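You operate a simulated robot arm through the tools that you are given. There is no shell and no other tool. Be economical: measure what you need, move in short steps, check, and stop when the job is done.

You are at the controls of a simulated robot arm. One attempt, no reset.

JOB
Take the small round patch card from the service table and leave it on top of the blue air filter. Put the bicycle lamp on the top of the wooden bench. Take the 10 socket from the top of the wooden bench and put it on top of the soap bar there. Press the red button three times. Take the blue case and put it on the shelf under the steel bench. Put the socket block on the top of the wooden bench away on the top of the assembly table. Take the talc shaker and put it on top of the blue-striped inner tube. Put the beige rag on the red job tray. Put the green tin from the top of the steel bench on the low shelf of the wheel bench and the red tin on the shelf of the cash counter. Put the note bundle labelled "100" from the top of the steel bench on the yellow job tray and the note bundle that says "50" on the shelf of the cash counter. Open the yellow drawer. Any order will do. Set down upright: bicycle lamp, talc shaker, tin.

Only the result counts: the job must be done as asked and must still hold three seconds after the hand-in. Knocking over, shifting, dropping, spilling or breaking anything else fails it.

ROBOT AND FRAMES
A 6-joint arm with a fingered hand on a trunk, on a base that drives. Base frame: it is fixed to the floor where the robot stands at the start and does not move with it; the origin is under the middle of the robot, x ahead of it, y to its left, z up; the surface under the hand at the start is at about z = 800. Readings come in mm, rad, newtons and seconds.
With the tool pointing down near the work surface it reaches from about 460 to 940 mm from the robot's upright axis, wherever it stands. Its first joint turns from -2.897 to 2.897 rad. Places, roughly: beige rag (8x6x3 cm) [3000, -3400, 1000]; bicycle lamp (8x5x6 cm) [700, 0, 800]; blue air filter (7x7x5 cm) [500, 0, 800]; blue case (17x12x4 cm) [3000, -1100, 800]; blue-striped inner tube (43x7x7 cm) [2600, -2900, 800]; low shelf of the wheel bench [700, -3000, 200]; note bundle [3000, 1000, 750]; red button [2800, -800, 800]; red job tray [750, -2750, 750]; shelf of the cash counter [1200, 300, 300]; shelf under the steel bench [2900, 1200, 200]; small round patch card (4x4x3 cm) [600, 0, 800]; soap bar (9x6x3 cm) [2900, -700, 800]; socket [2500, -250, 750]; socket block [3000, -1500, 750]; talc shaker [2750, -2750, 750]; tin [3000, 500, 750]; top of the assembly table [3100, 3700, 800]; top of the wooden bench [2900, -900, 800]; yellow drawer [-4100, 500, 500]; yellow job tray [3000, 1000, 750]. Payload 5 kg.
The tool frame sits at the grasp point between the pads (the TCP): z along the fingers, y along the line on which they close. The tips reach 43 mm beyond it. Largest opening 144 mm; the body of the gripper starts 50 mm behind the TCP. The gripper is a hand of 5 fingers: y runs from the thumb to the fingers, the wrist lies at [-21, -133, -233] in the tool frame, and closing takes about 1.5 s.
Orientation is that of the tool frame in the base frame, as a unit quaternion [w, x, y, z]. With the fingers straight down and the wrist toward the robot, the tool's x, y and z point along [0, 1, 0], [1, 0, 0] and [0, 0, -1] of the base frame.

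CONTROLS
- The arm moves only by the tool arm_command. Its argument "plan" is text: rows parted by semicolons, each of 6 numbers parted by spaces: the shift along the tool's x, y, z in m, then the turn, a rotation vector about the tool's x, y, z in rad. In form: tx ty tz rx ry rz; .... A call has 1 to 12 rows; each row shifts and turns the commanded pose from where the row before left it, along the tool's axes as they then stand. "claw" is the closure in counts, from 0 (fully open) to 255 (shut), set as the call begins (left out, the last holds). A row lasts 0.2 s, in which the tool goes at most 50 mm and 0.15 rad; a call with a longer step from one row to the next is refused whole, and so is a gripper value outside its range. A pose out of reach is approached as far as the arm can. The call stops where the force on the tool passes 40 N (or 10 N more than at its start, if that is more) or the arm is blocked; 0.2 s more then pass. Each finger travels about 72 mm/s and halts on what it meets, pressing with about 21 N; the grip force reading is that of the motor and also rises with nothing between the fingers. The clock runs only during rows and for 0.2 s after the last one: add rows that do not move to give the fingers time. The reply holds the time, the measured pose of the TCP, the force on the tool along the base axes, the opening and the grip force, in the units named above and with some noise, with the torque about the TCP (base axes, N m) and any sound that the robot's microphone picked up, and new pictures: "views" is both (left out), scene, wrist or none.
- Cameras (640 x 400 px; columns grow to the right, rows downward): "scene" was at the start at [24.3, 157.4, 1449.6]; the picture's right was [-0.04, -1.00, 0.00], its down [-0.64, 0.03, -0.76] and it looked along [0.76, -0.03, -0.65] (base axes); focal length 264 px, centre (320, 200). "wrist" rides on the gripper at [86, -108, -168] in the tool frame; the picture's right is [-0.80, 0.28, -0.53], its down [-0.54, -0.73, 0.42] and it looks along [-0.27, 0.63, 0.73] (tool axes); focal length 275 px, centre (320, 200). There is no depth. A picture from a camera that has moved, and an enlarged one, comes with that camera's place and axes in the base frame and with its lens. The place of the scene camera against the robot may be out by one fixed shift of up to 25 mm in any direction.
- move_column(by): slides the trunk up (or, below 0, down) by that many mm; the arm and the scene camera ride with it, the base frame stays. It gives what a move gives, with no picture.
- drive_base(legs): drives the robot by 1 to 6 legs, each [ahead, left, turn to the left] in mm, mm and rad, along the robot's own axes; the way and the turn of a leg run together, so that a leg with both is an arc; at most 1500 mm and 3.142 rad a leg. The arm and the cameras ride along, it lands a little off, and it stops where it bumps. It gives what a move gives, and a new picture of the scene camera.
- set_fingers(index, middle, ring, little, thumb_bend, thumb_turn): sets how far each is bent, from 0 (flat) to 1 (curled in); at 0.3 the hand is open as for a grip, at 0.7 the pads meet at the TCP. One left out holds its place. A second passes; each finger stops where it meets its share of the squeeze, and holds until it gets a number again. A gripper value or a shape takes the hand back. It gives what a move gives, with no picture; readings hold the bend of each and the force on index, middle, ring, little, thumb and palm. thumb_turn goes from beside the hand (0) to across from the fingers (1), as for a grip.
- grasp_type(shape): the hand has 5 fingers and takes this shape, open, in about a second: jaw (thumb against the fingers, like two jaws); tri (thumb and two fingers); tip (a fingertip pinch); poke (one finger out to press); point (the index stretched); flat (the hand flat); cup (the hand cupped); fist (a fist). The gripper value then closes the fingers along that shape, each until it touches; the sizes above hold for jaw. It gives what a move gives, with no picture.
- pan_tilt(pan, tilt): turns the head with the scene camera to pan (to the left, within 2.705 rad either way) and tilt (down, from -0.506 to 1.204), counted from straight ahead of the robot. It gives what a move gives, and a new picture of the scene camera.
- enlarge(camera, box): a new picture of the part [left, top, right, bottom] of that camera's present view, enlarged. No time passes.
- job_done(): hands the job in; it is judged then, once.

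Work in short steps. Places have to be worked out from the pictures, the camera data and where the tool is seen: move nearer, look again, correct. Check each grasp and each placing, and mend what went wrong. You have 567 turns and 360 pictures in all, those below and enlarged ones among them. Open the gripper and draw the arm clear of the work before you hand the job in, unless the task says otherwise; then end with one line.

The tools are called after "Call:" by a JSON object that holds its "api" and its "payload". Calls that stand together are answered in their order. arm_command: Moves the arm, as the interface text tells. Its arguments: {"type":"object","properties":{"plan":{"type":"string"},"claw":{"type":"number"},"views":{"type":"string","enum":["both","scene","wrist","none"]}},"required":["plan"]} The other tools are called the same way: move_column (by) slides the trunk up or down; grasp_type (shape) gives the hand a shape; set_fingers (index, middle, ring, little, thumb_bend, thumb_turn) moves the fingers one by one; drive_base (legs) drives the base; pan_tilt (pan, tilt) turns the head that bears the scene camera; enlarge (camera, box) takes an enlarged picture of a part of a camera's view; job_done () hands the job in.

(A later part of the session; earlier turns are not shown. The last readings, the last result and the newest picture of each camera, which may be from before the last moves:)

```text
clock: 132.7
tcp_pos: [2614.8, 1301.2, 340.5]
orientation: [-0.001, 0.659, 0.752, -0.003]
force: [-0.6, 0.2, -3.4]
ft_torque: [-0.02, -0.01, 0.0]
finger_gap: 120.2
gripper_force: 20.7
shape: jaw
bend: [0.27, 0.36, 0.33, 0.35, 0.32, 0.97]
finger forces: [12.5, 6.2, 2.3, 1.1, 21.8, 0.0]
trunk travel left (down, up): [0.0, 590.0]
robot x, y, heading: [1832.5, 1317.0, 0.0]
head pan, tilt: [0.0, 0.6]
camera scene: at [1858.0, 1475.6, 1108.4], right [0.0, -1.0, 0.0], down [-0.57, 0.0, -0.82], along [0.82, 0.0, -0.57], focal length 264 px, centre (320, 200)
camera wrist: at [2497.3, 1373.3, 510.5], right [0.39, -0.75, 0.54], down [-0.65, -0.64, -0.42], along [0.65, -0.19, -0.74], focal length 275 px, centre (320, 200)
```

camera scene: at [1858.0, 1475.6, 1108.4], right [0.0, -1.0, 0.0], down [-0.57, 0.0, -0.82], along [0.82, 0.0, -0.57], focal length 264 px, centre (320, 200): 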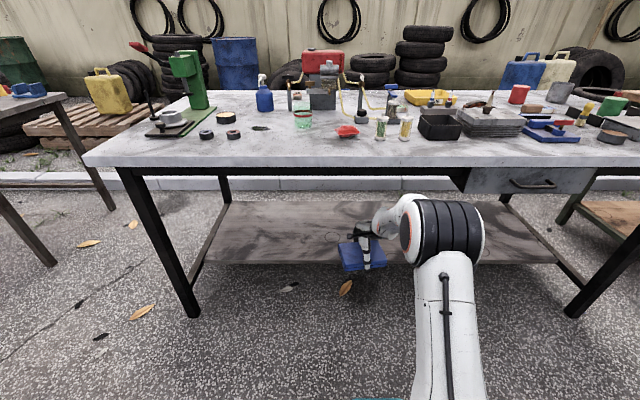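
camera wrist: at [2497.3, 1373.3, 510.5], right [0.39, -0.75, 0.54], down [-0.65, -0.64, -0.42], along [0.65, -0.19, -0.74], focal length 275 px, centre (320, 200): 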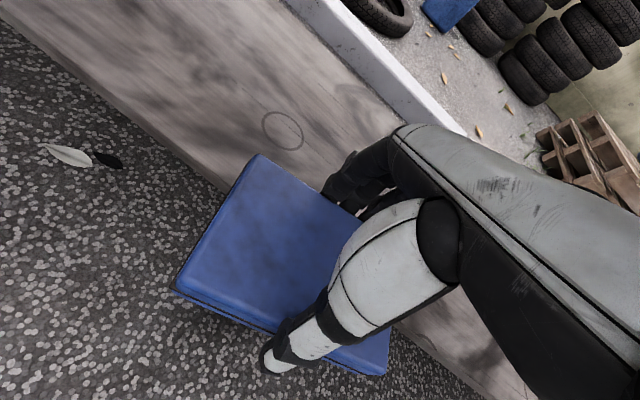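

Shelf front edge at x≈2675. I extend another ~150 mm so the whole case is over the shelf.

Call:
{"api": "arm_command", "payload": {"plan": "-0.0058 0.04 0 0 0 0;-0.0058 0.04 0 0 0 0;-0.0058 0.04 0 0 0 0;-0.0045 0.032 0 0 0 0;0 0 0 0 0 0"}}

```text
clock: 133.9
tcp_pos: [2766.2, 1300.1, 339.4]
orientation: [-0.002, 0.659, 0.752, -0.005]
force: [0.0, 0.4, -4.3]
ft_torque: [-0.02, -0.01, -0.02]
finger_gap: 120.2
gripper_force: 21.3
shape: jaw
bend: [0.27, 0.36, 0.33, 0.35, 0.32, 0.97]
finger forces: [12.4, 6.1, 2.3, 1.1, 21.6, 0.0]
trunk travel left (down, up): [0.0, 590.0]
robot x, y, heading: [1828.0, 1312.7, 0.0]
head pan, tilt: [0.0, 0.6]
camera scene: at [1858.1, 1475.6, 1108.4], right [0.0, -1.0, 0.0], down [-0.57, 0.0, -0.82], along [0.82, 0.0, -0.57], focal length 264 px, centre (320, 200)
camera wrist: at [2647.9, 1373.2, 509.6], right [0.39, -0.75, 0.53], down [-0.65, -0.64, -0.41], along [0.65, -0.19, -0.74], focal length 275 px, centre (320, 200)
```

scene: 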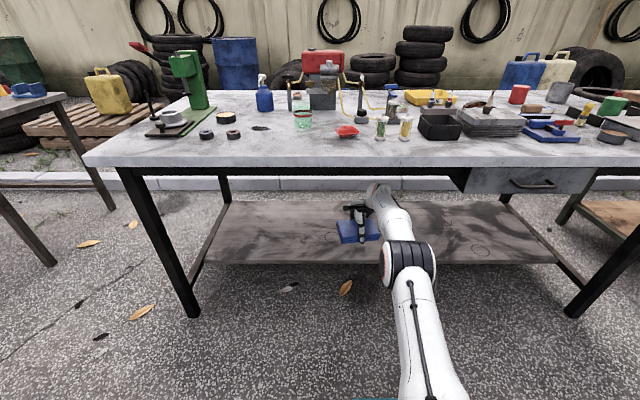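
wrist: 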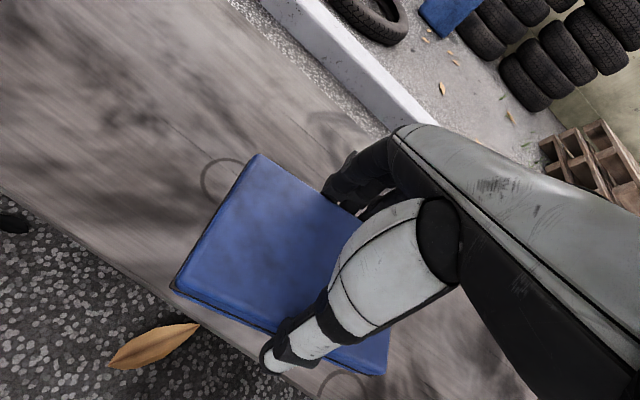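

Within reach, but near the limit. I drive 50 mm ahead for margin and then lower toward the shelf.

Call:
{"api": "drive_base", "payload": {"legs": [[50, 0, 0]]}}

Call:
{"api": "arm_command", "payload": {"plan": "0 0 0.03 0 0 0;0 0 0.03 0 0 0;0 0 0.012 0 0 0;0 0 0 0 0 0", "views": "wrist"}}

```text
clock: 134.8
tcp_pos: [2814.4, 1299.5, 340.5]
orientation: [0.0, 0.66, 0.752, -0.005]
force: [0.0, -0.7, -2.7]
ft_torque: [0.0, 0.0, 0.02]
finger_gap: 120.4
gripper_force: 20.7
shape: jaw
bend: [0.27, 0.36, 0.33, 0.35, 0.32, 0.97]
finger forces: [12.4, 6.1, 2.3, 1.1, 21.6, 0.1]
trunk travel left (down, up): [0.0, 590.0]
robot x, y, heading: [1877.4, 1315.9, -0.004]
head pan, tilt: [0.0, 0.6]
camera scene: at [1907.0, 1475.5, 1108.4], right [0.0, -1.0, 0.0], down [-0.57, 0.0, -0.82], along [0.82, 0.0, -0.57], focal length 264 px, centre (320, 200)
```

scene: 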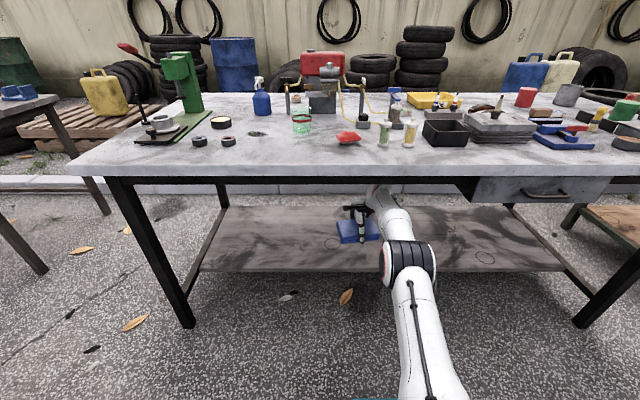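

```text
clock: 135.8
tcp_pos: [2814.6, 1298.6, 265.5]
orientation: [-0.001, 0.659, 0.752, -0.004]
force: [0.4, 0.7, -2.5]
ft_torque: [-0.02, -0.01, -0.02]
finger_gap: 120.3
gripper_force: 21.2
shape: jaw
bend: [0.27, 0.36, 0.33, 0.35, 0.32, 0.97]
finger forces: [12.3, 6.1, 2.3, 1.1, 21.5, 0.0]
trunk travel left (down, up): [0.0, 590.0]
robot x, y, heading: [1875.4, 1315.2, -0.004]
head pan, tilt: [0.0, 0.6]
camera wrist: at [2696.4, 1371.2, 436.6], right [0.39, -0.75, 0.54], down [-0.65, -0.63, -0.42], along [0.65, -0.19, -0.74], focal length 275 px, centre (320, 200)
```

wrist: 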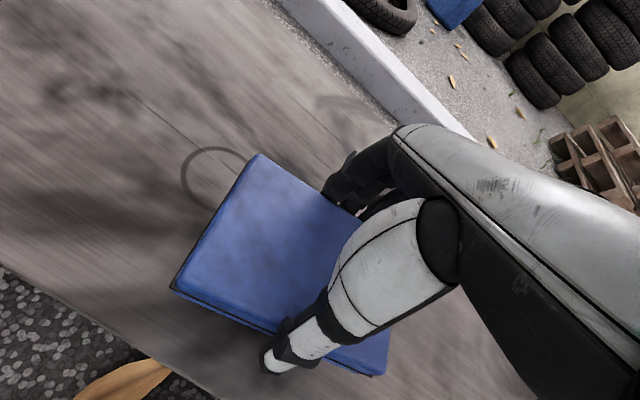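

Now I lower to contact in small steps.

Call:
{"api": "arm_command", "payload": {"plan": "0 0 0.003 0 0 0;0 0 0.003 0 0 0;0 0 0.003 0 0 0;0 0 0.002 0 0 0;0 0 0.002 0 0 0;0 0 0 0 0 0", "views": "none"}}

```text
clock: 137.2
tcp_pos: [2814.1, 1299.9, 253.6]
orientation: [-0.001, 0.659, 0.752, -0.004]
force: [-0.4, -0.6, -3.1]
ft_torque: [-0.03, -0.04, 0.01]
finger_gap: 120.2
gripper_force: 21.7
shape: jaw
bend: [0.27, 0.36, 0.33, 0.35, 0.32, 0.97]
finger forces: [12.2, 6.1, 2.3, 1.0, 21.5, 0.0]
trunk travel left (down, up): [0.0, 590.0]
robot x, y, heading: [1875.1, 1312.1, -0.005]
head pan, tilt: [0.0, 0.6]
```

Call:
{"api": "arm_command", "payload": {"plan": "0 0 0.002 0 0 0;0 0 0.002 0 0 0;0 0 0.002 0 0 0;0 0 0 0 0 0", "views": "none"}}

```text
clock: 138.2
tcp_pos: [2812.7, 1300.7, 248.5]
orientation: [-0.001, 0.659, 0.752, -0.005]
force: [0.1, 0.3, -3.7]
ft_torque: [0.0, -0.05, -0.01]
finger_gap: 120.4
gripper_force: 21.1
shape: jaw
bend: [0.27, 0.36, 0.33, 0.35, 0.32, 0.97]
finger forces: [12.3, 6.1, 2.3, 1.0, 21.5, 0.1]
trunk travel left (down, up): [0.0, 590.0]
robot x, y, heading: [1878.7, 1316.6, -0.004]
head pan, tilt: [0.0, 0.6]
```

Call:
{"api": "arm_command", "payload": {"plan": "0 0 0.002 0 0 0;0 0 0.002 0 0 0;0 0 0.002 0 0 0;0 0 0.002 0 0 0;0 0 0 0 0 0", "views": "wrist"}}

```text
clock: 139.4
tcp_pos: [2812.7, 1299.9, 241.5]
orientation: [0.0, 0.659, 0.752, -0.005]
force: [-0.3, 0.4, -3.2]
ft_torque: [-0.01, -0.03, -0.05]
finger_gap: 120.0
gripper_force: 20.8
shape: jaw
bend: [0.27, 0.36, 0.33, 0.35, 0.32, 0.97]
finger forces: [12.3, 6.1, 2.4, 1.0, 21.4, 0.0]
trunk travel left (down, up): [0.0, 590.0]
robot x, y, heading: [1880.0, 1316.3, -0.003]
head pan, tilt: [0.0, 0.6]
camera wrist: at [2695.7, 1371.5, 410.9], right [0.39, -0.75, 0.54], down [-0.65, -0.63, -0.42], along [0.65, -0.19, -0.74], focal length 275 px, centre (320, 200)
```

wrist: 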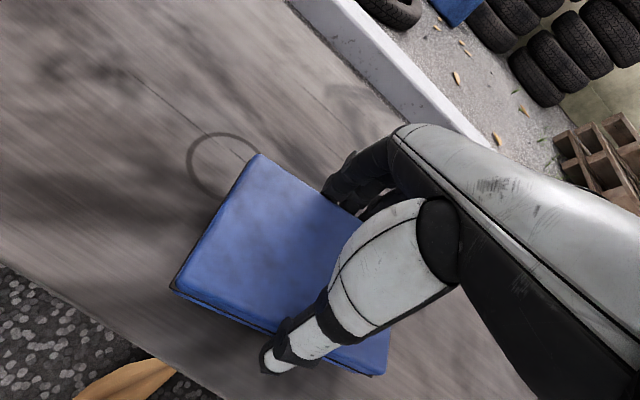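

Not yet touching; the shelf is lower than estimated. I continue down carefully.

Call:
{"api": "arm_command", "payload": {"plan": "0 0 0.003 0 0 0;0 0 0.003 0 0 0;0 0 0.003 0 0 0;0 0 0.003 0 0 0;0 0 0 0 0 0", "views": "none"}}

```text
clock: 140.6
tcp_pos: [2813.8, 1299.8, 230.5]
orientation: [0.0, 0.659, 0.752, -0.005]
force: [0.1, -0.6, -2.9]
ft_torque: [0.01, -0.03, -0.01]
finger_gap: 120.1
gripper_force: 21.4
shape: jaw
bend: [0.27, 0.36, 0.33, 0.35, 0.32, 0.97]
finger forces: [12.3, 6.1, 2.3, 1.1, 21.3, 0.0]
trunk travel left (down, up): [0.0, 590.0]
robot x, y, heading: [1882.1, 1317.1, 0.0]
head pan, tilt: [0.0, 0.6]
```

Call:
{"api": "arm_command", "payload": {"plan": "0 0 0.003 0 0 0;0 0 0.003 0 0 0;0 0 0.003 0 0 0;0 0 0.003 0 0 0;0 0 0 0 0 0", "views": "scene"}}

Call:
{"api": "enlarge", "payload": {"camera": "scene", "box": [300, 180, 440, 280]}}

```text
clock: 141.8
tcp_pos: [2814.9, 1299.5, 225.0]
orientation: [0.004, 0.659, 0.752, -0.002]
force: [-3.7, 0.6, 36.4]
ft_torque: [-0.2, 0.53, -0.05]
finger_gap: 118.2
gripper_force: 20.5
shape: jaw
bend: [0.27, 0.36, 0.34, 0.35, 0.32, 0.97]
finger forces: [10.3, 5.4, 2.9, 1.7, 27.9, 0.0]
trunk travel left (down, up): [0.0, 590.0]
robot x, y, heading: [1879.4, 1314.6, -0.007]
head pan, tilt: [0.0, 0.6]
camera scene: at [1904.0, 1475.6, 1108.8], right [0.0, -1.0, 0.0], down [-0.56, 0.0, -0.83], along [0.83, 0.0, -0.56], focal length 264 px, centre (320, 200)
```

scene: 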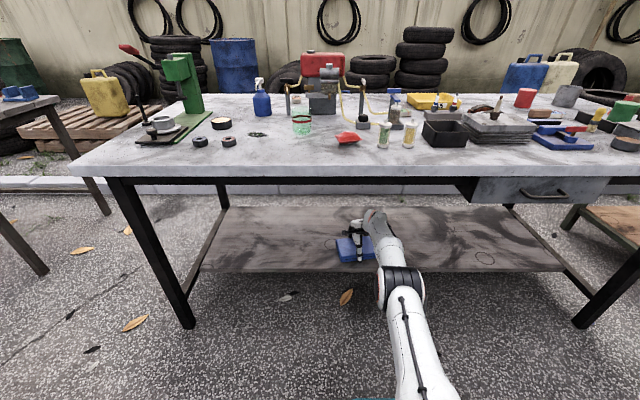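

```text
4.00 times, centred on (370, 230) of scene
camera zoom: at [1904.0, 1475.6, 1108.8], right [0.0, -1.0, 0.0], down [-0.56, 0.0, -0.83], along [0.83, 0.0, -0.56], focal length 1057 px, centre (120, 80)
```

zoom: 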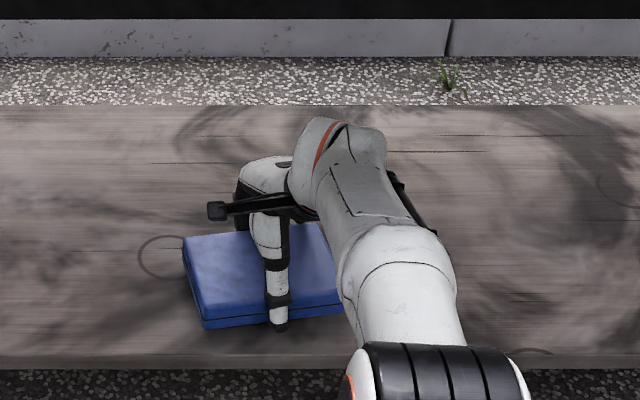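

Firm contact at 36 N. I ease up 3 mm, open, and lift.

Call:
{"api": "arm_command", "payload": {"plan": "0 0 -0.003 0 0 0;0 0 0 0 0 0", "views": "none"}}

Call:
{"api": "arm_command", "payload": {"plan": "0 0 0 0 0 0;0 0 0 0 0 0;0 0 0 0 0 0;0 0 0 0 0 0;0 0 -0.03 0 0 0;0 0 -0.04 0 0 0;0 0 -0.04 0 0 0;0 0 0 0 0 0", "claw": 0}}

```text
clock: 142.4
tcp_pos: [2815.9, 1299.8, 224.6]
orientation: [0.002, 0.66, 0.751, -0.002]
force: [1.5, 2.5, 29.0]
ft_torque: [-0.15, -0.08, 0.01]
finger_gap: 118.4
gripper_force: 21.6
shape: jaw
bend: [0.27, 0.36, 0.34, 0.35, 0.32, 0.97]
finger forces: [12.0, 6.5, 3.5, 1.9, 23.5, 0.1]
trunk travel left (down, up): [0.0, 590.0]
robot x, y, heading: [1877.8, 1315.2, -0.002]
head pan, tilt: [0.0, 0.6]
```

```text
clock: 144.2
tcp_pos: [2814.9, 1300.4, 330.0]
orientation: [0.0, 0.659, 0.752, -0.004]
force: [0.6, 0.0, 0.3]
ft_torque: [-0.03, 0.02, 0.0]
finger_gap: 144.1
gripper_force: 0.1
shape: jaw
bend: [0.3, 0.3, 0.3, 0.3, 0.3, 0.98]
finger forces: [0.1, 0.0, 0.1, 0.0, 0.0, 0.1]
trunk travel left (down, up): [0.0, 590.0]
robot x, y, heading: [1881.7, 1315.9, 0.006]
head pan, tilt: [0.0, 0.6]
camera scene: at [1906.7, 1475.5, 1108.4], right [0.0, -1.0, 0.0], down [-0.56, 0.0, -0.83], along [0.83, 0.0, -0.56], focal length 264 px, centre (320, 200)
camera wrist: at [2697.0, 1372.3, 499.9], right [0.39, -0.75, 0.54], down [-0.65, -0.63, -0.42], along [0.65, -0.19, -0.73], focal length 275 px, centre (320, 200)
```

scene: 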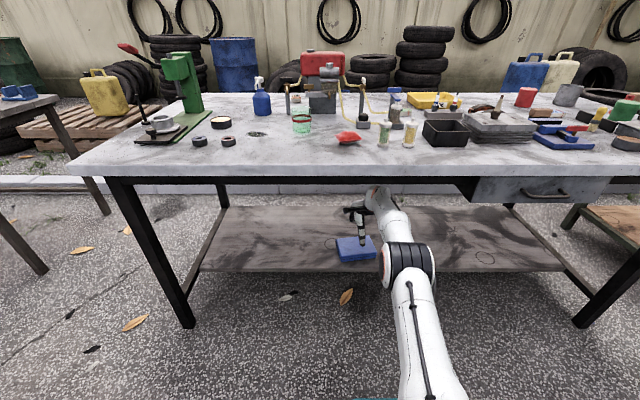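
wrist: 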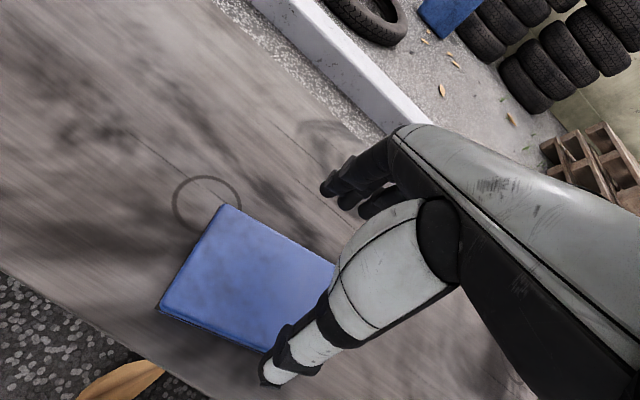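

The case is on the shelf. I retract the arm out from under the bench, then raise the trunk.

Call:
{"api": "arm_command", "payload": {"plan": "0.0062 -0.045 0 0 0 0;0.0062 -0.045 0 0 0 0;0.0062 -0.045 0 0 0 0;0.0062 -0.045 0 0 0 0;0.0062 -0.045 0 0 0 0;0.0062 -0.045 0 0 0 0;0.0062 -0.045 0 0 0 0;0.0062 -0.045 0 0 0 0;0.0062 -0.045 0 0 0 0;0.0062 -0.045 0 0 0 0;0 0 0 0 0 0", "views": "none"}}

Call:
{"api": "drive_base", "payload": {"legs": [[-80, 0, 0]]}}

Call:
{"api": "move_column", "payload": {"by": 350}}

Call:
{"api": "arm_command", "payload": {"plan": "0 0 -0.045 0 0 0;0 0 -0.045 0 0 0;0 0 -0.045 0 0 0;0 0 -0.045 0 0 0;0 0 -0.045 0 0 0;0 0 -0.045 0 0 0;0 0 -0.045 0 0 0;0 0 -0.045 0 0 0;0 0 -0.02 0 0 0;0 0 0 0 0 0", "views": "scene"}}

```text
clock: 146.6
tcp_pos: [2359.7, 1302.5, 333.3]
orientation: [-0.001, 0.659, 0.752, -0.003]
force: [0.2, -0.4, -0.3]
ft_torque: [-0.01, 0.02, 0.0]
finger_gap: 143.8
gripper_force: 0.1
shape: jaw
bend: [0.3, 0.3, 0.3, 0.3, 0.3, 0.98]
finger forces: [0.0, 0.1, 0.1, 0.0, 0.0, 0.0]
trunk travel left (down, up): [0.0, 590.0]
robot x, y, heading: [1881.3, 1316.6, 0.0]
head pan, tilt: [0.0, 0.6]
```

```text
clock: 147.7
tcp_pos: [2279.9, 1301.9, 331.3]
orientation: [-0.001, 0.66, 0.751, -0.003]
force: [-0.3, -0.2, -0.5]
ft_torque: [0.01, 0.03, 0.04]
finger_gap: 144.0
gripper_force: 0.1
shape: jaw
bend: [0.3, 0.3, 0.3, 0.3, 0.3, 0.98]
finger forces: [0.0, 0.0, 0.0, 0.0, 0.0, 0.0]
trunk travel left (down, up): [0.0, 590.0]
robot x, y, heading: [1800.3, 1314.6, 0.005]
head pan, tilt: [0.0, 0.6]
camera scene: at [1826.6, 1475.6, 1108.4], right [0.0, -1.0, 0.0], down [-0.56, 0.0, -0.83], along [0.83, 0.0, -0.56], focal length 264 px, centre (320, 200)
```

scene: 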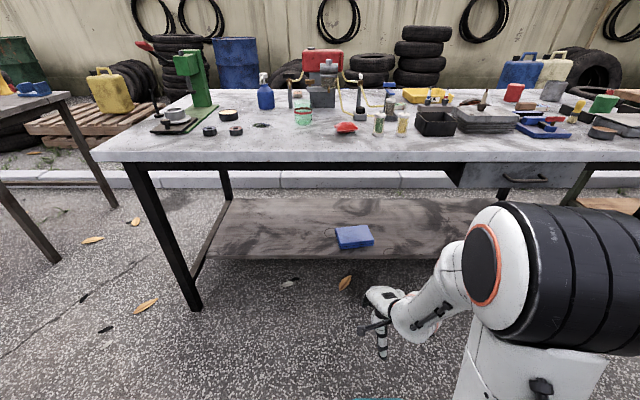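

```text
clock: 151.1
tcp_pos: [2279.7, 1303.1, 682.5]
orientation: [-0.001, 0.659, 0.752, -0.004]
force: [0.4, -1.2, -1.5]
ft_torque: [0.0, 0.01, 0.01]
finger_gap: 144.0
gripper_force: 0.0
shape: jaw
bend: [0.3, 0.3, 0.3, 0.3, 0.3, 0.98]
finger forces: [0.1, 0.0, 0.0, 0.0, 0.0, 0.0]
trunk travel left (down, up): [-350.0, 240.0]
robot x, y, heading: [1800.9, 1315.0, 0.003]
head pan, tilt: [0.0, 0.6]
```

```text
clock: 153.3
tcp_pos: [2283.3, 1303.6, 1061.8]
orientation: [0.0, 0.659, 0.752, -0.005]
force: [-0.2, 0.6, 0.2]
ft_torque: [0.01, -0.02, -0.01]
finger_gap: 143.9
gripper_force: 0.1
shape: jaw
bend: [0.3, 0.3, 0.3, 0.3, 0.3, 0.98]
finger forces: [0.0, 0.0, 0.0, 0.0, 0.0, 0.1]
trunk travel left (down, up): [-350.0, 240.0]
robot x, y, heading: [1795.4, 1314.6, 0.004]
head pan, tilt: [0.0, 0.6]
camera scene: at [1826.5, 1475.6, 1458.4], right [0.0, -1.0, 0.0], down [-0.56, 0.0, -0.83], along [0.83, 0.0, -0.56], focal length 264 px, centre (320, 200)
```

scene: 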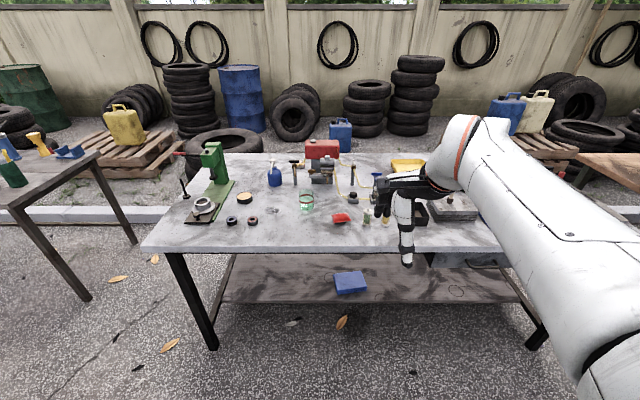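

Now the steel bench items: I strafe right 350 mm and look at the tins, notes and yellow tray.

Call:
{"api": "drive_base", "payload": {"legs": [[0, -350, 0]]}}

Call:
{"api": "enlarge", "payload": {"camera": "scene", "box": [160, 120, 420, 280]}}

Call:
{"api": "pan_tilt", "payload": {"pan": -0.45, "tilt": 0.6}}

```text
clock: 155.6
tcp_pos: [2282.6, 952.9, 1061.9]
orientation: [-0.001, 0.66, 0.751, -0.004]
force: [-0.3, 0.4, 0.0]
ft_torque: [0.01, 0.0, -0.03]
finger_gap: 144.2
gripper_force: 0.0
shape: jaw
bend: [0.3, 0.3, 0.3, 0.3, 0.3, 0.98]
finger forces: [0.1, 0.0, 0.0, 0.0, 0.0, 0.1]
trunk travel left (down, up): [-350.0, 240.0]
robot x, y, heading: [1796.5, 959.2, 0.0]
head pan, tilt: [0.0, 0.6]
camera scene: at [1826.3, 1124.8, 1458.4], right [0.0, -1.0, 0.0], down [-0.56, 0.0, -0.83], along [0.83, 0.0, -0.56], focal length 264 px, centre (320, 200)
```

scene: 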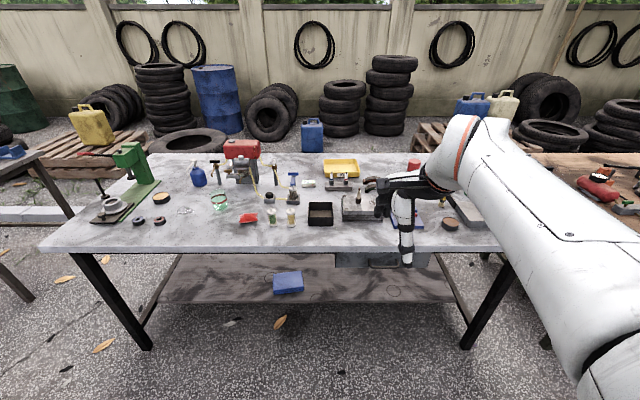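

```text
2.46 times, centred on (290, 200) of scene
camera zoom: at [1826.3, 1124.8, 1458.4], right [0.0, -1.0, 0.0], down [-0.56, 0.0, -0.83], along [0.83, 0.0, -0.56], focal length 651 px, centre (394, 200)
```

zoom: 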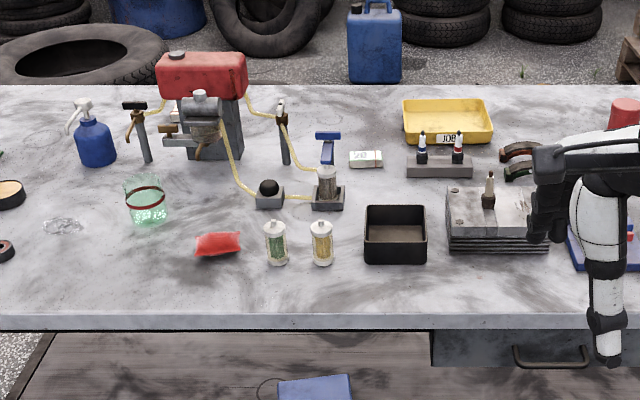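

```text
clock: 156.5
tcp_pos: [2283.3, 951.8, 1062.0]
orientation: [-0.002, 0.66, 0.751, -0.004]
force: [-1.3, 0.6, 0.5]
ft_torque: [0.01, 0.02, 0.04]
finger_gap: 144.2
gripper_force: 0.0
shape: jaw
bend: [0.3, 0.3, 0.3, 0.3, 0.3, 0.98]
finger forces: [0.0, 0.1, 0.0, 0.0, 0.1, 0.0]
trunk travel left (down, up): [-350.0, 240.0]
robot x, y, heading: [1796.6, 967.7, -0.002]
head pan, tilt: [-0.45, 0.6]
camera scene: at [1817.4, 1086.3, 1458.4], right [-0.44, -0.9, 0.0], down [-0.51, 0.25, -0.83], along [0.74, -0.36, -0.56], focal length 264 px, centre (320, 200)
```

scene: 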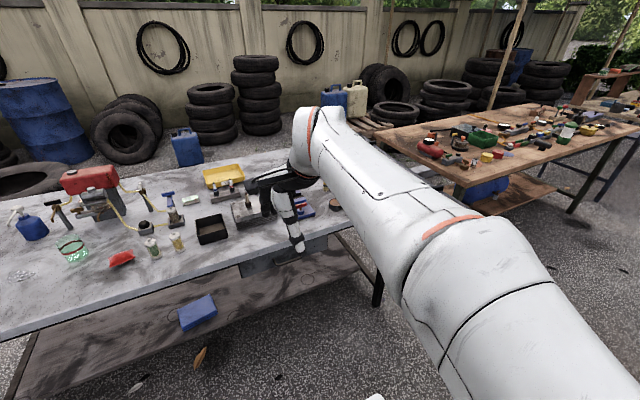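

I enlarge the view further for the bundle's label and the right part of the bench.

Call:
{"api": "enlarge", "payload": {"camera": "scene", "box": [170, 150, 290, 230]}}

Call:
{"api": "drive_base", "payload": {"legs": [[0, -450, 0]]}}

Call:
{"api": "pan_tilt", "payload": {"pan": 0.35, "tilt": 0.6}}

Call:
{"api": "enlarge", "payload": {"camera": "scene", "box": [220, 130, 440, 270]}}

```text
5.00 times, centred on (230, 190) of scene
camera zoom: at [1817.4, 1086.3, 1458.4], right [-0.44, -0.9, 0.0], down [-0.51, 0.25, -0.83], along [0.74, -0.36, -0.56], focal length 1322 px, centre (770, 250)
```

zoom: 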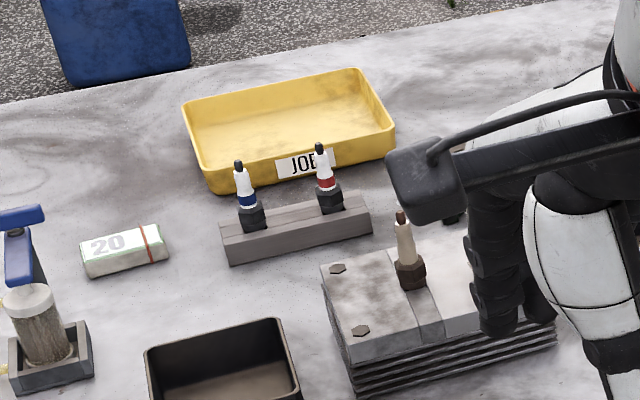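

```text
clock: 159.2
tcp_pos: [2281.7, 503.5, 1059.7]
orientation: [-0.001, 0.659, 0.752, -0.004]
force: [-0.2, 0.3, -0.2]
ft_torque: [0.02, 0.0, -0.04]
finger_gap: 144.1
gripper_force: 0.0
shape: jaw
bend: [0.3, 0.3, 0.3, 0.3, 0.3, 0.98]
finger forces: [0.0, 0.0, 0.1, 0.1, 0.1, 0.0]
trunk travel left (down, up): [-350.0, 240.0]
robot x, y, heading: [1794.7, 510.7, -0.001]
head pan, tilt: [-0.45, 0.6]
camera scene: at [1816.4, 637.3, 1458.4], right [-0.44, -0.9, 0.0], down [-0.51, 0.25, -0.83], along [0.74, -0.36, -0.56], focal length 264 px, centre (320, 200)
```

scene: 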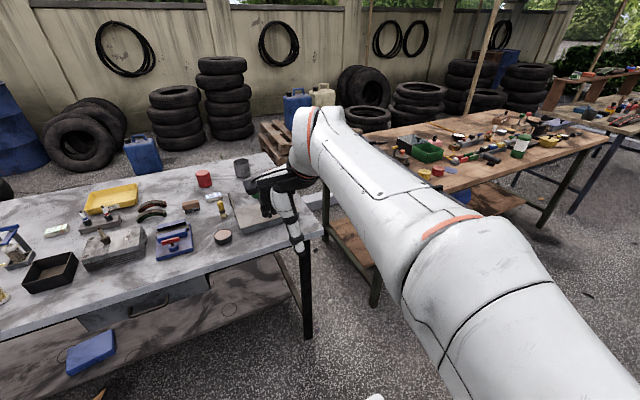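

```text
clock: 160.3
tcp_pos: [2281.9, 505.0, 1061.2]
orientation: [-0.001, 0.66, 0.751, -0.004]
force: [0.3, 0.2, -0.6]
ft_torque: [-0.03, 0.0, 0.01]
finger_gap: 144.2
gripper_force: 0.1
shape: jaw
bend: [0.3, 0.3, 0.3, 0.3, 0.3, 0.98]
finger forces: [0.0, 0.0, 0.0, 0.0, 0.0, 0.0]
trunk travel left (down, up): [-350.0, 240.0]
robot x, y, heading: [1797.2, 514.5, -0.001]
head pan, tilt: [0.351, 0.6]
camera scene: at [1819.9, 706.0, 1458.4], right [0.34, -0.94, 0.0], down [-0.53, -0.19, -0.83], along [0.78, 0.28, -0.56], focal length 264 px, centre (320, 200)
```

scene: 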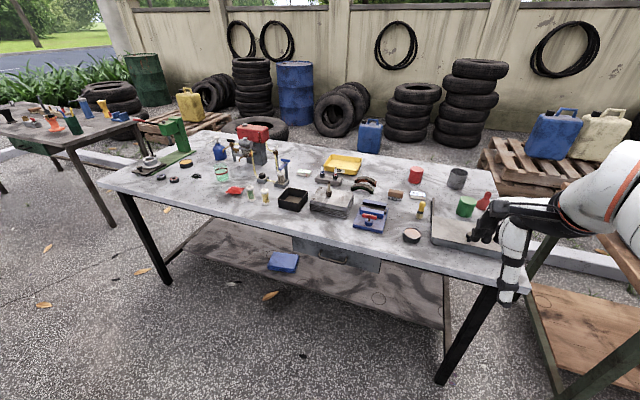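

```text
2.86 times, centred on (330, 200) of scene
camera zoom: at [1819.9, 706.0, 1458.4], right [0.34, -0.94, 0.0], down [-0.53, -0.19, -0.83], along [0.78, 0.28, -0.56], focal length 755 px, centre (291, 200)
```

zoom: 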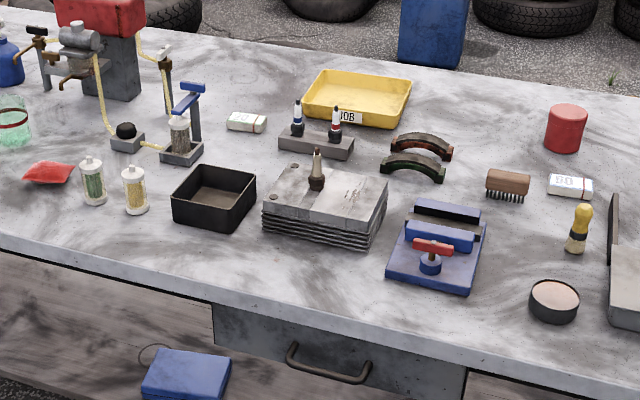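

I zoom on the second bundle and the tins on the right.

Call:
{"api": "enlarge", "payload": {"camera": "scene", "box": [385, 160, 505, 250]}}

Call:
{"api": "enlarge", "payload": {"camera": "scene", "box": [285, 160, 325, 186]}}

```text
4.44 times, centred on (445, 205) of scene
camera zoom: at [1819.9, 706.0, 1458.4], right [0.34, -0.94, 0.0], down [-0.53, -0.19, -0.83], along [0.78, 0.28, -0.56], focal length 1175 px, centre (-236, 178)
```

zoom: 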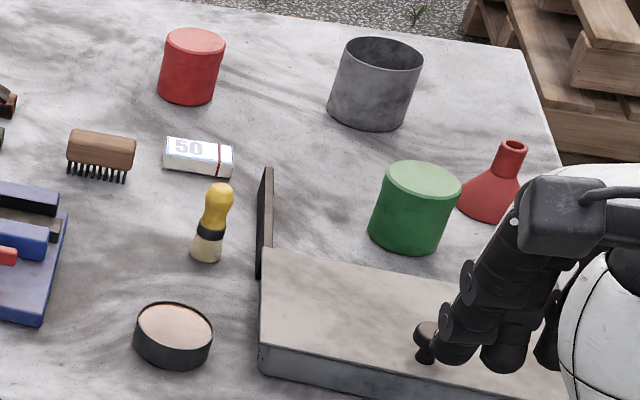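

```text
15.38 times, centred on (305, 173) of scene
camera zoom: at [1819.9, 706.0, 1458.4], right [0.34, -0.94, 0.0], down [-0.53, -0.19, -0.83], along [0.78, 0.28, -0.56], focal length 4066 px, centre (551, 615)
```

zoom: 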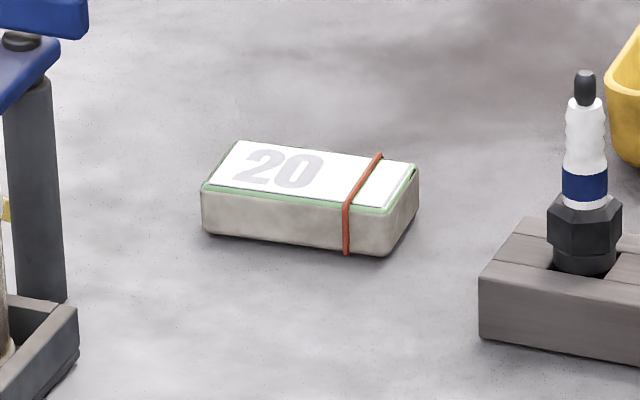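

The bundle near the red tin says "50" and the left one says "20" (a distractor). The "100" is not seen yet. I drive 330 mm forward and look around the bench from above.

Call:
{"api": "drive_base", "payload": {"legs": [[330, 0, 0]]}}

Call:
{"api": "pan_tilt", "payload": {"pan": -0.2, "tilt": 0.75}}

Call:
{"api": "pan_tilt", "payload": {"pan": 0.8, "tilt": 0.6}}

```text
clock: 162.5
tcp_pos: [2608.9, 501.5, 1062.3]
orientation: [-0.001, 0.661, 0.75, -0.003]
force: [-1.3, 0.2, 0.6]
ft_torque: [0.02, -0.02, 0.0]
finger_gap: 144.0
gripper_force: 0.0
shape: jaw
bend: [0.3, 0.3, 0.3, 0.3, 0.3, 0.98]
finger forces: [0.0, 0.0, 0.0, 0.0, 0.1, 0.0]
trunk travel left (down, up): [-350.0, 240.0]
robot x, y, heading: [2124.3, 516.2, -0.005]
head pan, tilt: [0.351, 0.6]
camera scene: at [2147.7, 704.9, 1458.4], right [0.34, -0.94, 0.0], down [-0.53, -0.19, -0.83], along [0.78, 0.28, -0.56], focal length 264 px, centre (320, 200)
```

scene: 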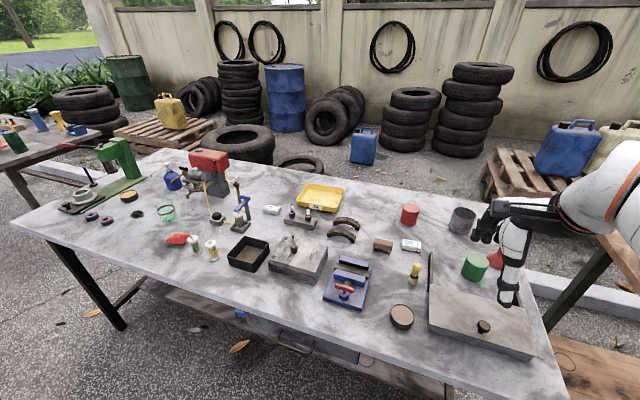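

```text
clock: 163.4
tcp_pos: [2609.1, 501.7, 1061.3]
orientation: [0.0, 0.661, 0.751, -0.004]
force: [-0.4, -0.4, -0.6]
ft_torque: [0.03, 0.0, -0.03]
finger_gap: 144.0
gripper_force: 0.0
shape: jaw
bend: [0.3, 0.3, 0.3, 0.3, 0.3, 0.98]
finger forces: [0.0, 0.0, 0.0, 0.0, 0.1, 0.1]
trunk travel left (down, up): [-350.0, 240.0]
robot x, y, heading: [2126.9, 515.2, -0.006]
head pan, tilt: [-0.201, 0.75]
camera scene: at [2145.8, 658.1, 1445.5], right [-0.2, -0.98, 0.0], down [-0.67, 0.14, -0.73], along [0.72, -0.15, -0.68], focal length 264 px, centre (320, 200)
```

scene: 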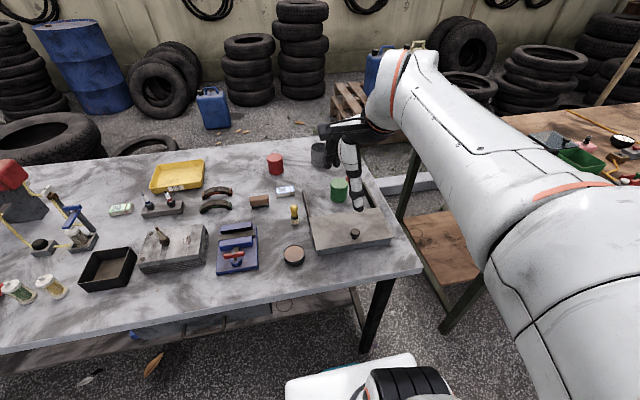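

```text
clock: 164.7
tcp_pos: [2608.4, 501.6, 1060.2]
orientation: [-0.001, 0.66, 0.751, -0.004]
force: [1.0, 0.0, -0.1]
ft_torque: [0.01, 0.0, -0.02]
finger_gap: 144.1
gripper_force: 0.1
shape: jaw
bend: [0.3, 0.3, 0.3, 0.3, 0.3, 0.98]
finger forces: [0.1, 0.1, 0.0, 0.0, 0.1, 0.0]
trunk travel left (down, up): [-350.0, 240.0]
robot x, y, heading: [2125.2, 513.2, -0.006]
head pan, tilt: [0.799, 0.6]
camera scene: at [2126.6, 738.0, 1458.4], right [0.71, -0.7, 0.0], down [-0.4, -0.4, -0.82], along [0.58, 0.59, -0.57], focal length 264 px, centre (320, 200)
```

scene: 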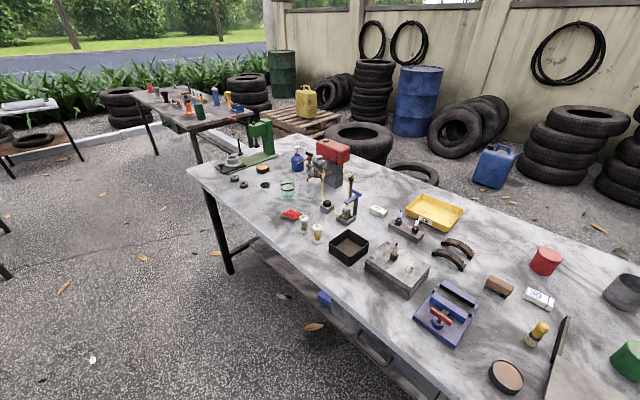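

I zoom on the left half of the bench to look for the third bundle.

Call:
{"api": "enlarge", "payload": {"camera": "scene", "box": [200, 120, 400, 260]}}

Call:
{"api": "enlarge", "payload": {"camera": "scene", "box": [360, 180, 600, 340]}}

```text
2.86 times, centred on (300, 190) of scene
camera zoom: at [2126.6, 738.0, 1458.4], right [0.71, -0.7, 0.0], down [-0.4, -0.4, -0.82], along [0.58, 0.59, -0.57], focal length 755 px, centre (377, 229)
```

zoom: 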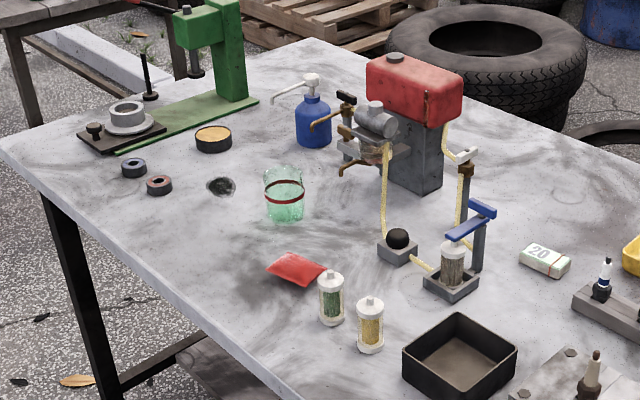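

```text
2.50 times, centred on (480, 260) of scene
camera zoom: at [2126.6, 738.0, 1458.4], right [0.71, -0.7, 0.0], down [-0.4, -0.4, -0.82], along [0.58, 0.59, -0.57], focal length 661 px, centre (-80, 50)
```

zoom: 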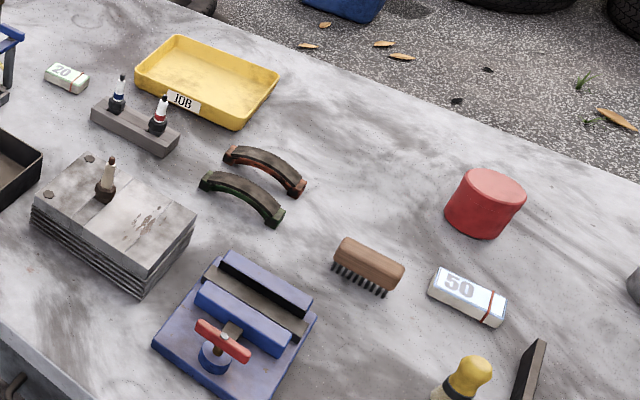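

The 100 bundle may be hidden behind the engine, a can or my hand. I take a wrist view of the right end.

Call:
{"api": "arm_command", "payload": {"plan": "0 0 0 0 0 0", "views": "wrist"}}

```text
clock: 165.1
tcp_pos: [2608.0, 501.3, 1061.0]
orientation: [-0.001, 0.661, 0.75, -0.004]
force: [0.3, 0.2, 0.3]
ft_torque: [-0.01, 0.03, 0.02]
finger_gap: 144.1
gripper_force: 0.1
shape: jaw
bend: [0.3, 0.3, 0.3, 0.3, 0.3, 0.98]
finger forces: [0.0, 0.0, 0.1, 0.1, 0.0, 0.1]
trunk travel left (down, up): [-350.0, 240.0]
robot x, y, heading: [2122.6, 510.2, -0.007]
head pan, tilt: [0.799, 0.6]
camera wrist: at [2491.3, 574.2, 1231.3], right [0.39, -0.75, 0.54], down [-0.65, -0.63, -0.42], along [0.65, -0.19, -0.74], focal length 275 px, centre (320, 200)
```

wrist: 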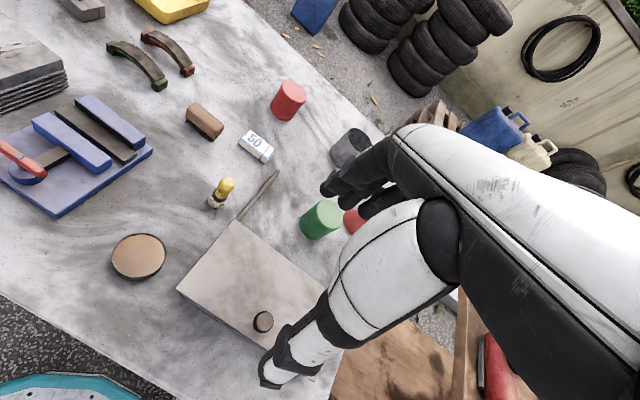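

I see the red tin at about (3003,650), height about 65, and the "50" at about (2890,630). I go for the red tin first and move above it.

Call:
{"api": "arm_command", "payload": {"plan": "0.0096 0.0411 0 0 0 0;0.0096 0.0411 0 0 0 0;0.0096 0.0411 0 0 0 0;0.0096 0.0411 0 0 0 0;0.0096 0.0411 0 0 0 0;0.0096 0.0411 0 0 0 0;0.0096 0.0411 0 0 0 0;0.0096 0.0411 0 0 0 0;0.0096 0.0411 0 0 0 0;0.0096 0.0411 0 0 0 0;0 0 0 0 0 0", "views": "wrist"}}

```text
clock: 167.5
tcp_pos: [2991.9, 647.3, 1052.1]
orientation: [-0.002, 0.66, 0.751, -0.005]
force: [1.7, -0.3, -2.2]
ft_torque: [0.0, 0.09, 0.03]
finger_gap: 144.0
gripper_force: 0.1
shape: jaw
bend: [0.3, 0.3, 0.3, 0.3, 0.3, 0.98]
finger forces: [0.0, 0.0, 0.1, 0.0, 0.0, 0.0]
out of reach, approached as far as the arm can: row 10
trunk travel left (down, up): [-350.0, 240.0]
robot x, y, heading: [2124.9, 513.2, -0.01]
head pan, tilt: [0.799, 0.6]
camera wrist: at [2874.2, 720.4, 1221.8], right [0.39, -0.75, 0.53], down [-0.65, -0.63, -0.41], along [0.65, -0.19, -0.74], focal length 275 px, centre (320, 200)
```

wrist: 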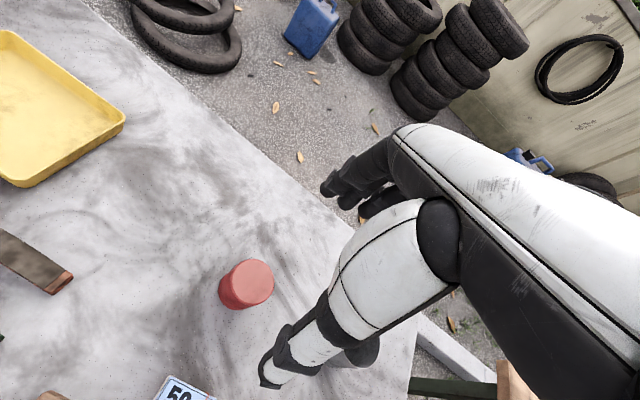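

Red tin top centre is at about (3000,655). I lower to 950 and fine-align.

Call:
{"api": "arm_command", "payload": {"plan": "0 0 0.045 0 0 0;0 0 0.045 0 0 0;0.007 0.009 0.01 0 0 0;0 0 0 0 0 0", "views": "wrist"}}

```text
clock: 168.5
tcp_pos: [3028.2, 660.8, 960.2]
orientation: [-0.001, 0.661, 0.751, -0.005]
force: [1.2, -0.5, 0.3]
ft_torque: [-0.03, -0.01, 0.0]
finger_gap: 143.7
gripper_force: 0.1
shape: jaw
bend: [0.3, 0.3, 0.3, 0.3, 0.3, 0.98]
finger forces: [0.0, 0.1, 0.0, 0.0, 0.0, 0.0]
out of reach, approached as far as the arm can: row 1, 2
trunk travel left (down, up): [-350.0, 240.0]
robot x, y, heading: [2121.1, 511.9, -0.012]
head pan, tilt: [0.799, 0.6]
camera wrist: at [2911.4, 733.6, 1131.1], right [0.39, -0.75, 0.54], down [-0.65, -0.63, -0.42], along [0.65, -0.19, -0.73], focal length 275 px, centre (320, 200)
```

wrist: 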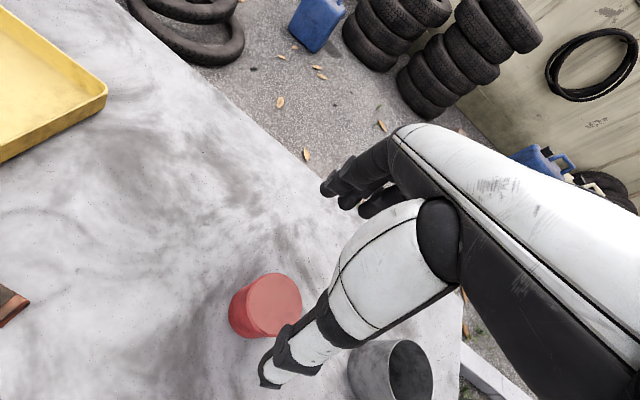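

Slightly too far forward; I correct to (3002,655) and descend to 852.

Call:
{"api": "arm_command", "payload": {"plan": "-0.0026 -0.0266 0 0 0 0;0 0 0.03 0 0 0;0 0 0.03 0 0 0;0 0 0.03 0 0 0;0 0 0.017 0 0 0;0 0 0 0 0 0", "views": "wrist"}}

```text
clock: 169.9
tcp_pos: [3050.6, 663.3, 872.3]
orientation: [-0.002, 0.661, 0.75, -0.004]
force: [-1.9, 0.2, 4.9]
ft_torque: [-0.02, 0.35, -0.04]
finger_gap: 144.0
gripper_force: 0.0
shape: jaw
bend: [0.3, 0.3, 0.3, 0.3, 0.28, 0.97]
finger forces: [0.0, 0.0, 0.0, 0.0, 4.0, 0.0]
out of reach, approached as far as the arm can: row 1, 2, 3, 4, 5
trunk travel left (down, up): [-350.0, 240.0]
robot x, y, heading: [2127.5, 514.2, -0.004]
head pan, tilt: [0.799, 0.6]
camera wrist: at [2933.5, 735.5, 1042.6], right [0.39, -0.75, 0.53], down [-0.65, -0.63, -0.41], along [0.65, -0.19, -0.74], focal length 275 px, centre (320, 200)
```

wrist: 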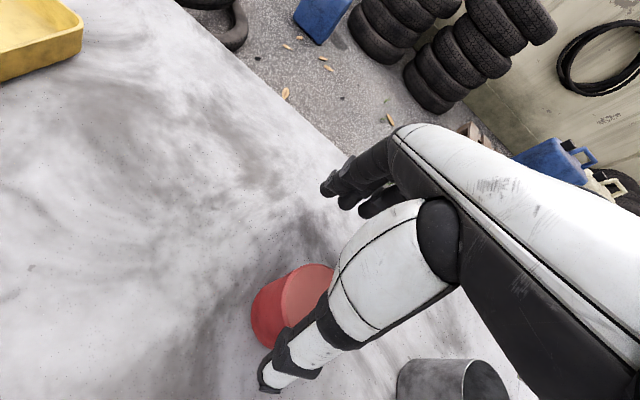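

The arm is at its reach limit and drifted; the thumb touches the tin. I rise right away.

Call:
{"api": "arm_command", "payload": {"plan": "0 0 -0.03 0 0 0;0 0 -0.045 0 0 0;0 -0.02 -0.02 0 0 0;0 0 0 0 0 0", "views": "wrist"}}

```text
clock: 170.9
tcp_pos: [3017.5, 660.6, 952.0]
orientation: [-0.001, 0.661, 0.751, -0.004]
force: [-0.5, 0.3, 1.6]
ft_torque: [-0.01, -0.03, -0.01]
finger_gap: 144.0
gripper_force: 0.1
shape: jaw
bend: [0.3, 0.3, 0.3, 0.3, 0.3, 0.97]
finger forces: [0.0, 0.0, 0.0, 0.1, 0.0, 0.1]
out of reach, approached as far as the arm can: row 1, 2
trunk travel left (down, up): [-350.0, 240.0]
robot x, y, heading: [2124.5, 514.4, -0.002]
head pan, tilt: [0.799, 0.6]
camera wrist: at [2900.5, 732.3, 1123.1], right [0.38, -0.75, 0.54], down [-0.65, -0.63, -0.42], along [0.65, -0.19, -0.73], focal length 275 px, centre (320, 200)
```

wrist: 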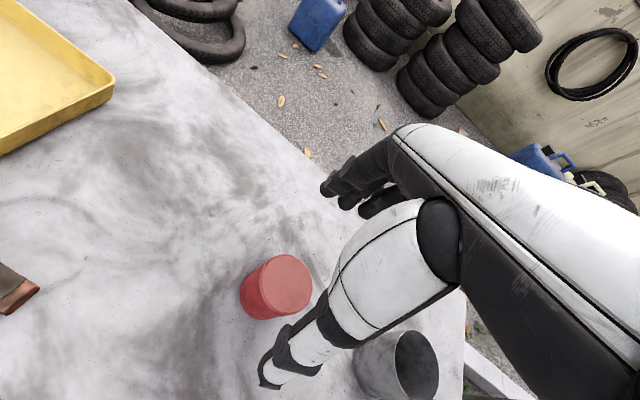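

I'll get closer: retract the arm 150 mm, then drive the base forward 90 mm.

Call:
{"api": "arm_command", "payload": {"plan": "0 -0.04 -0.02 0 0 0;0 -0.04 -0.02 0 0 0;0 -0.04 0 0 0 0;0 -0.03 0 0 0 0;0 0 0 0 0 0", "views": "none"}}

Call:
{"api": "drive_base", "payload": {"legs": [[90, 0, 0]]}}

```text
clock: 172.1
tcp_pos: [2870.5, 639.5, 993.3]
orientation: [-0.001, 0.661, 0.751, -0.004]
force: [0.2, 0.2, 0.7]
ft_torque: [-0.02, -0.01, 0.01]
finger_gap: 144.0
gripper_force: 0.0
shape: jaw
bend: [0.3, 0.3, 0.3, 0.3, 0.3, 0.97]
finger forces: [0.1, 0.0, 0.0, 0.0, 0.1, 0.0]
trunk travel left (down, up): [-350.0, 240.0]
robot x, y, heading: [2123.1, 516.0, -0.007]
head pan, tilt: [0.799, 0.6]
```

```text
clock: 173.2
tcp_pos: [2962.2, 637.6, 992.7]
orientation: [-0.001, 0.661, 0.75, -0.004]
force: [1.0, -0.7, 0.1]
ft_torque: [0.0, -0.03, 0.01]
finger_gap: 144.0
gripper_force: 0.1
shape: jaw
bend: [0.3, 0.3, 0.3, 0.3, 0.3, 0.97]
finger forces: [0.0, 0.0, 0.0, 0.0, 0.0, 0.0]
trunk travel left (down, up): [-350.0, 240.0]
robot x, y, heading: [2215.3, 510.0, -0.008]
head pan, tilt: [0.799, 0.6]
camera scene: at [2218.5, 737.6, 1458.3], right [0.71, -0.7, 0.0], down [-0.4, -0.4, -0.82], along [0.58, 0.59, -0.57], focal length 264 px, centre (320, 200)
```

scene: 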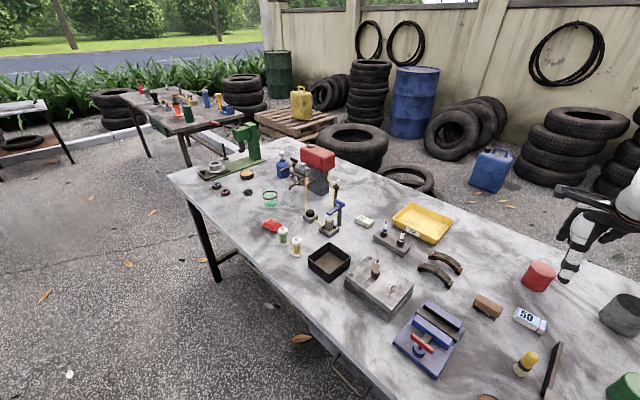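

I move over the tin's position and verify with the wrist camera.

Call:
{"api": "arm_command", "payload": {"plan": "0.0037 0.0257 0 0 0 0;0.0037 0.0257 0 0 0 0;0 0 0.03 0 0 0;0 0 0 0 0 0", "views": "wrist"}}

```text
clock: 174.2
tcp_pos: [3010.4, 653.4, 962.4]
orientation: [-0.001, 0.661, 0.75, -0.003]
force: [-0.8, -0.4, -0.2]
ft_torque: [-0.02, -0.01, 0.02]
finger_gap: 144.3
gripper_force: 0.0
shape: jaw
bend: [0.3, 0.3, 0.3, 0.3, 0.3, 0.97]
finger forces: [0.1, 0.1, 0.1, 0.0, 0.0, 0.0]
trunk travel left (down, up): [-350.0, 240.0]
robot x, y, heading: [2216.0, 513.5, -0.006]
head pan, tilt: [0.799, 0.6]
camera wrist: at [2893.6, 725.5, 1132.0], right [0.39, -0.75, 0.54], down [-0.65, -0.63, -0.42], along [0.65, -0.19, -0.74], focal length 275 px, centre (320, 200)
```

wrist: 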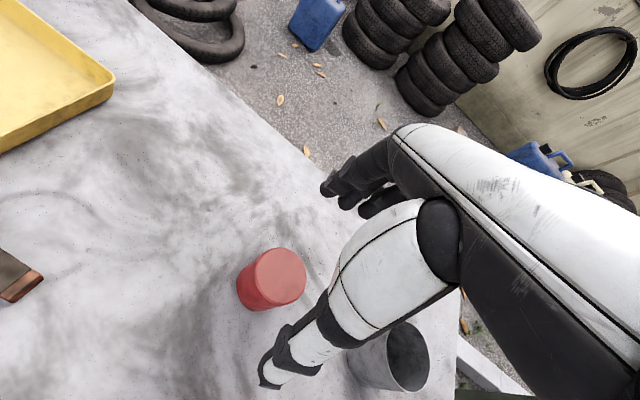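

Aligned exactly. I descend to z≈850.

Call:
{"api": "arm_command", "payload": {"plan": "0 0 0.04 0 0 0;0 0 0.04 0 0 0;0 0 0.02 0 0 0;0 0 0.012 0 0 0;0 0 0 0 0 0", "views": "wrist"}}

```text
clock: 175.4
tcp_pos: [3011.8, 649.9, 849.3]
orientation: [-0.001, 0.661, 0.751, -0.004]
force: [0.2, -0.6, 0.7]
ft_torque: [0.0, 0.01, 0.0]
finger_gap: 144.1
gripper_force: 0.0
shape: jaw
bend: [0.3, 0.3, 0.3, 0.3, 0.3, 0.97]
finger forces: [0.0, 0.0, 0.1, 0.0, 0.0, 0.1]
trunk travel left (down, up): [-350.0, 240.0]
robot x, y, heading: [2218.1, 513.7, -0.004]
head pan, tilt: [0.799, 0.6]
camera wrist: at [2894.7, 722.7, 1020.4], right [0.39, -0.75, 0.54], down [-0.65, -0.63, -0.42], along [0.65, -0.19, -0.74], focal length 275 px, centre (320, 200)
```

wrist: 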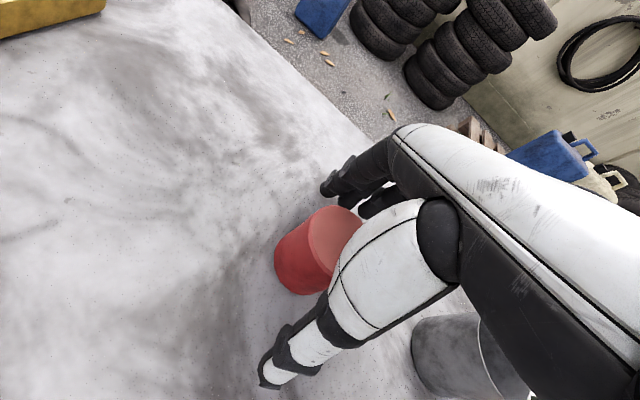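

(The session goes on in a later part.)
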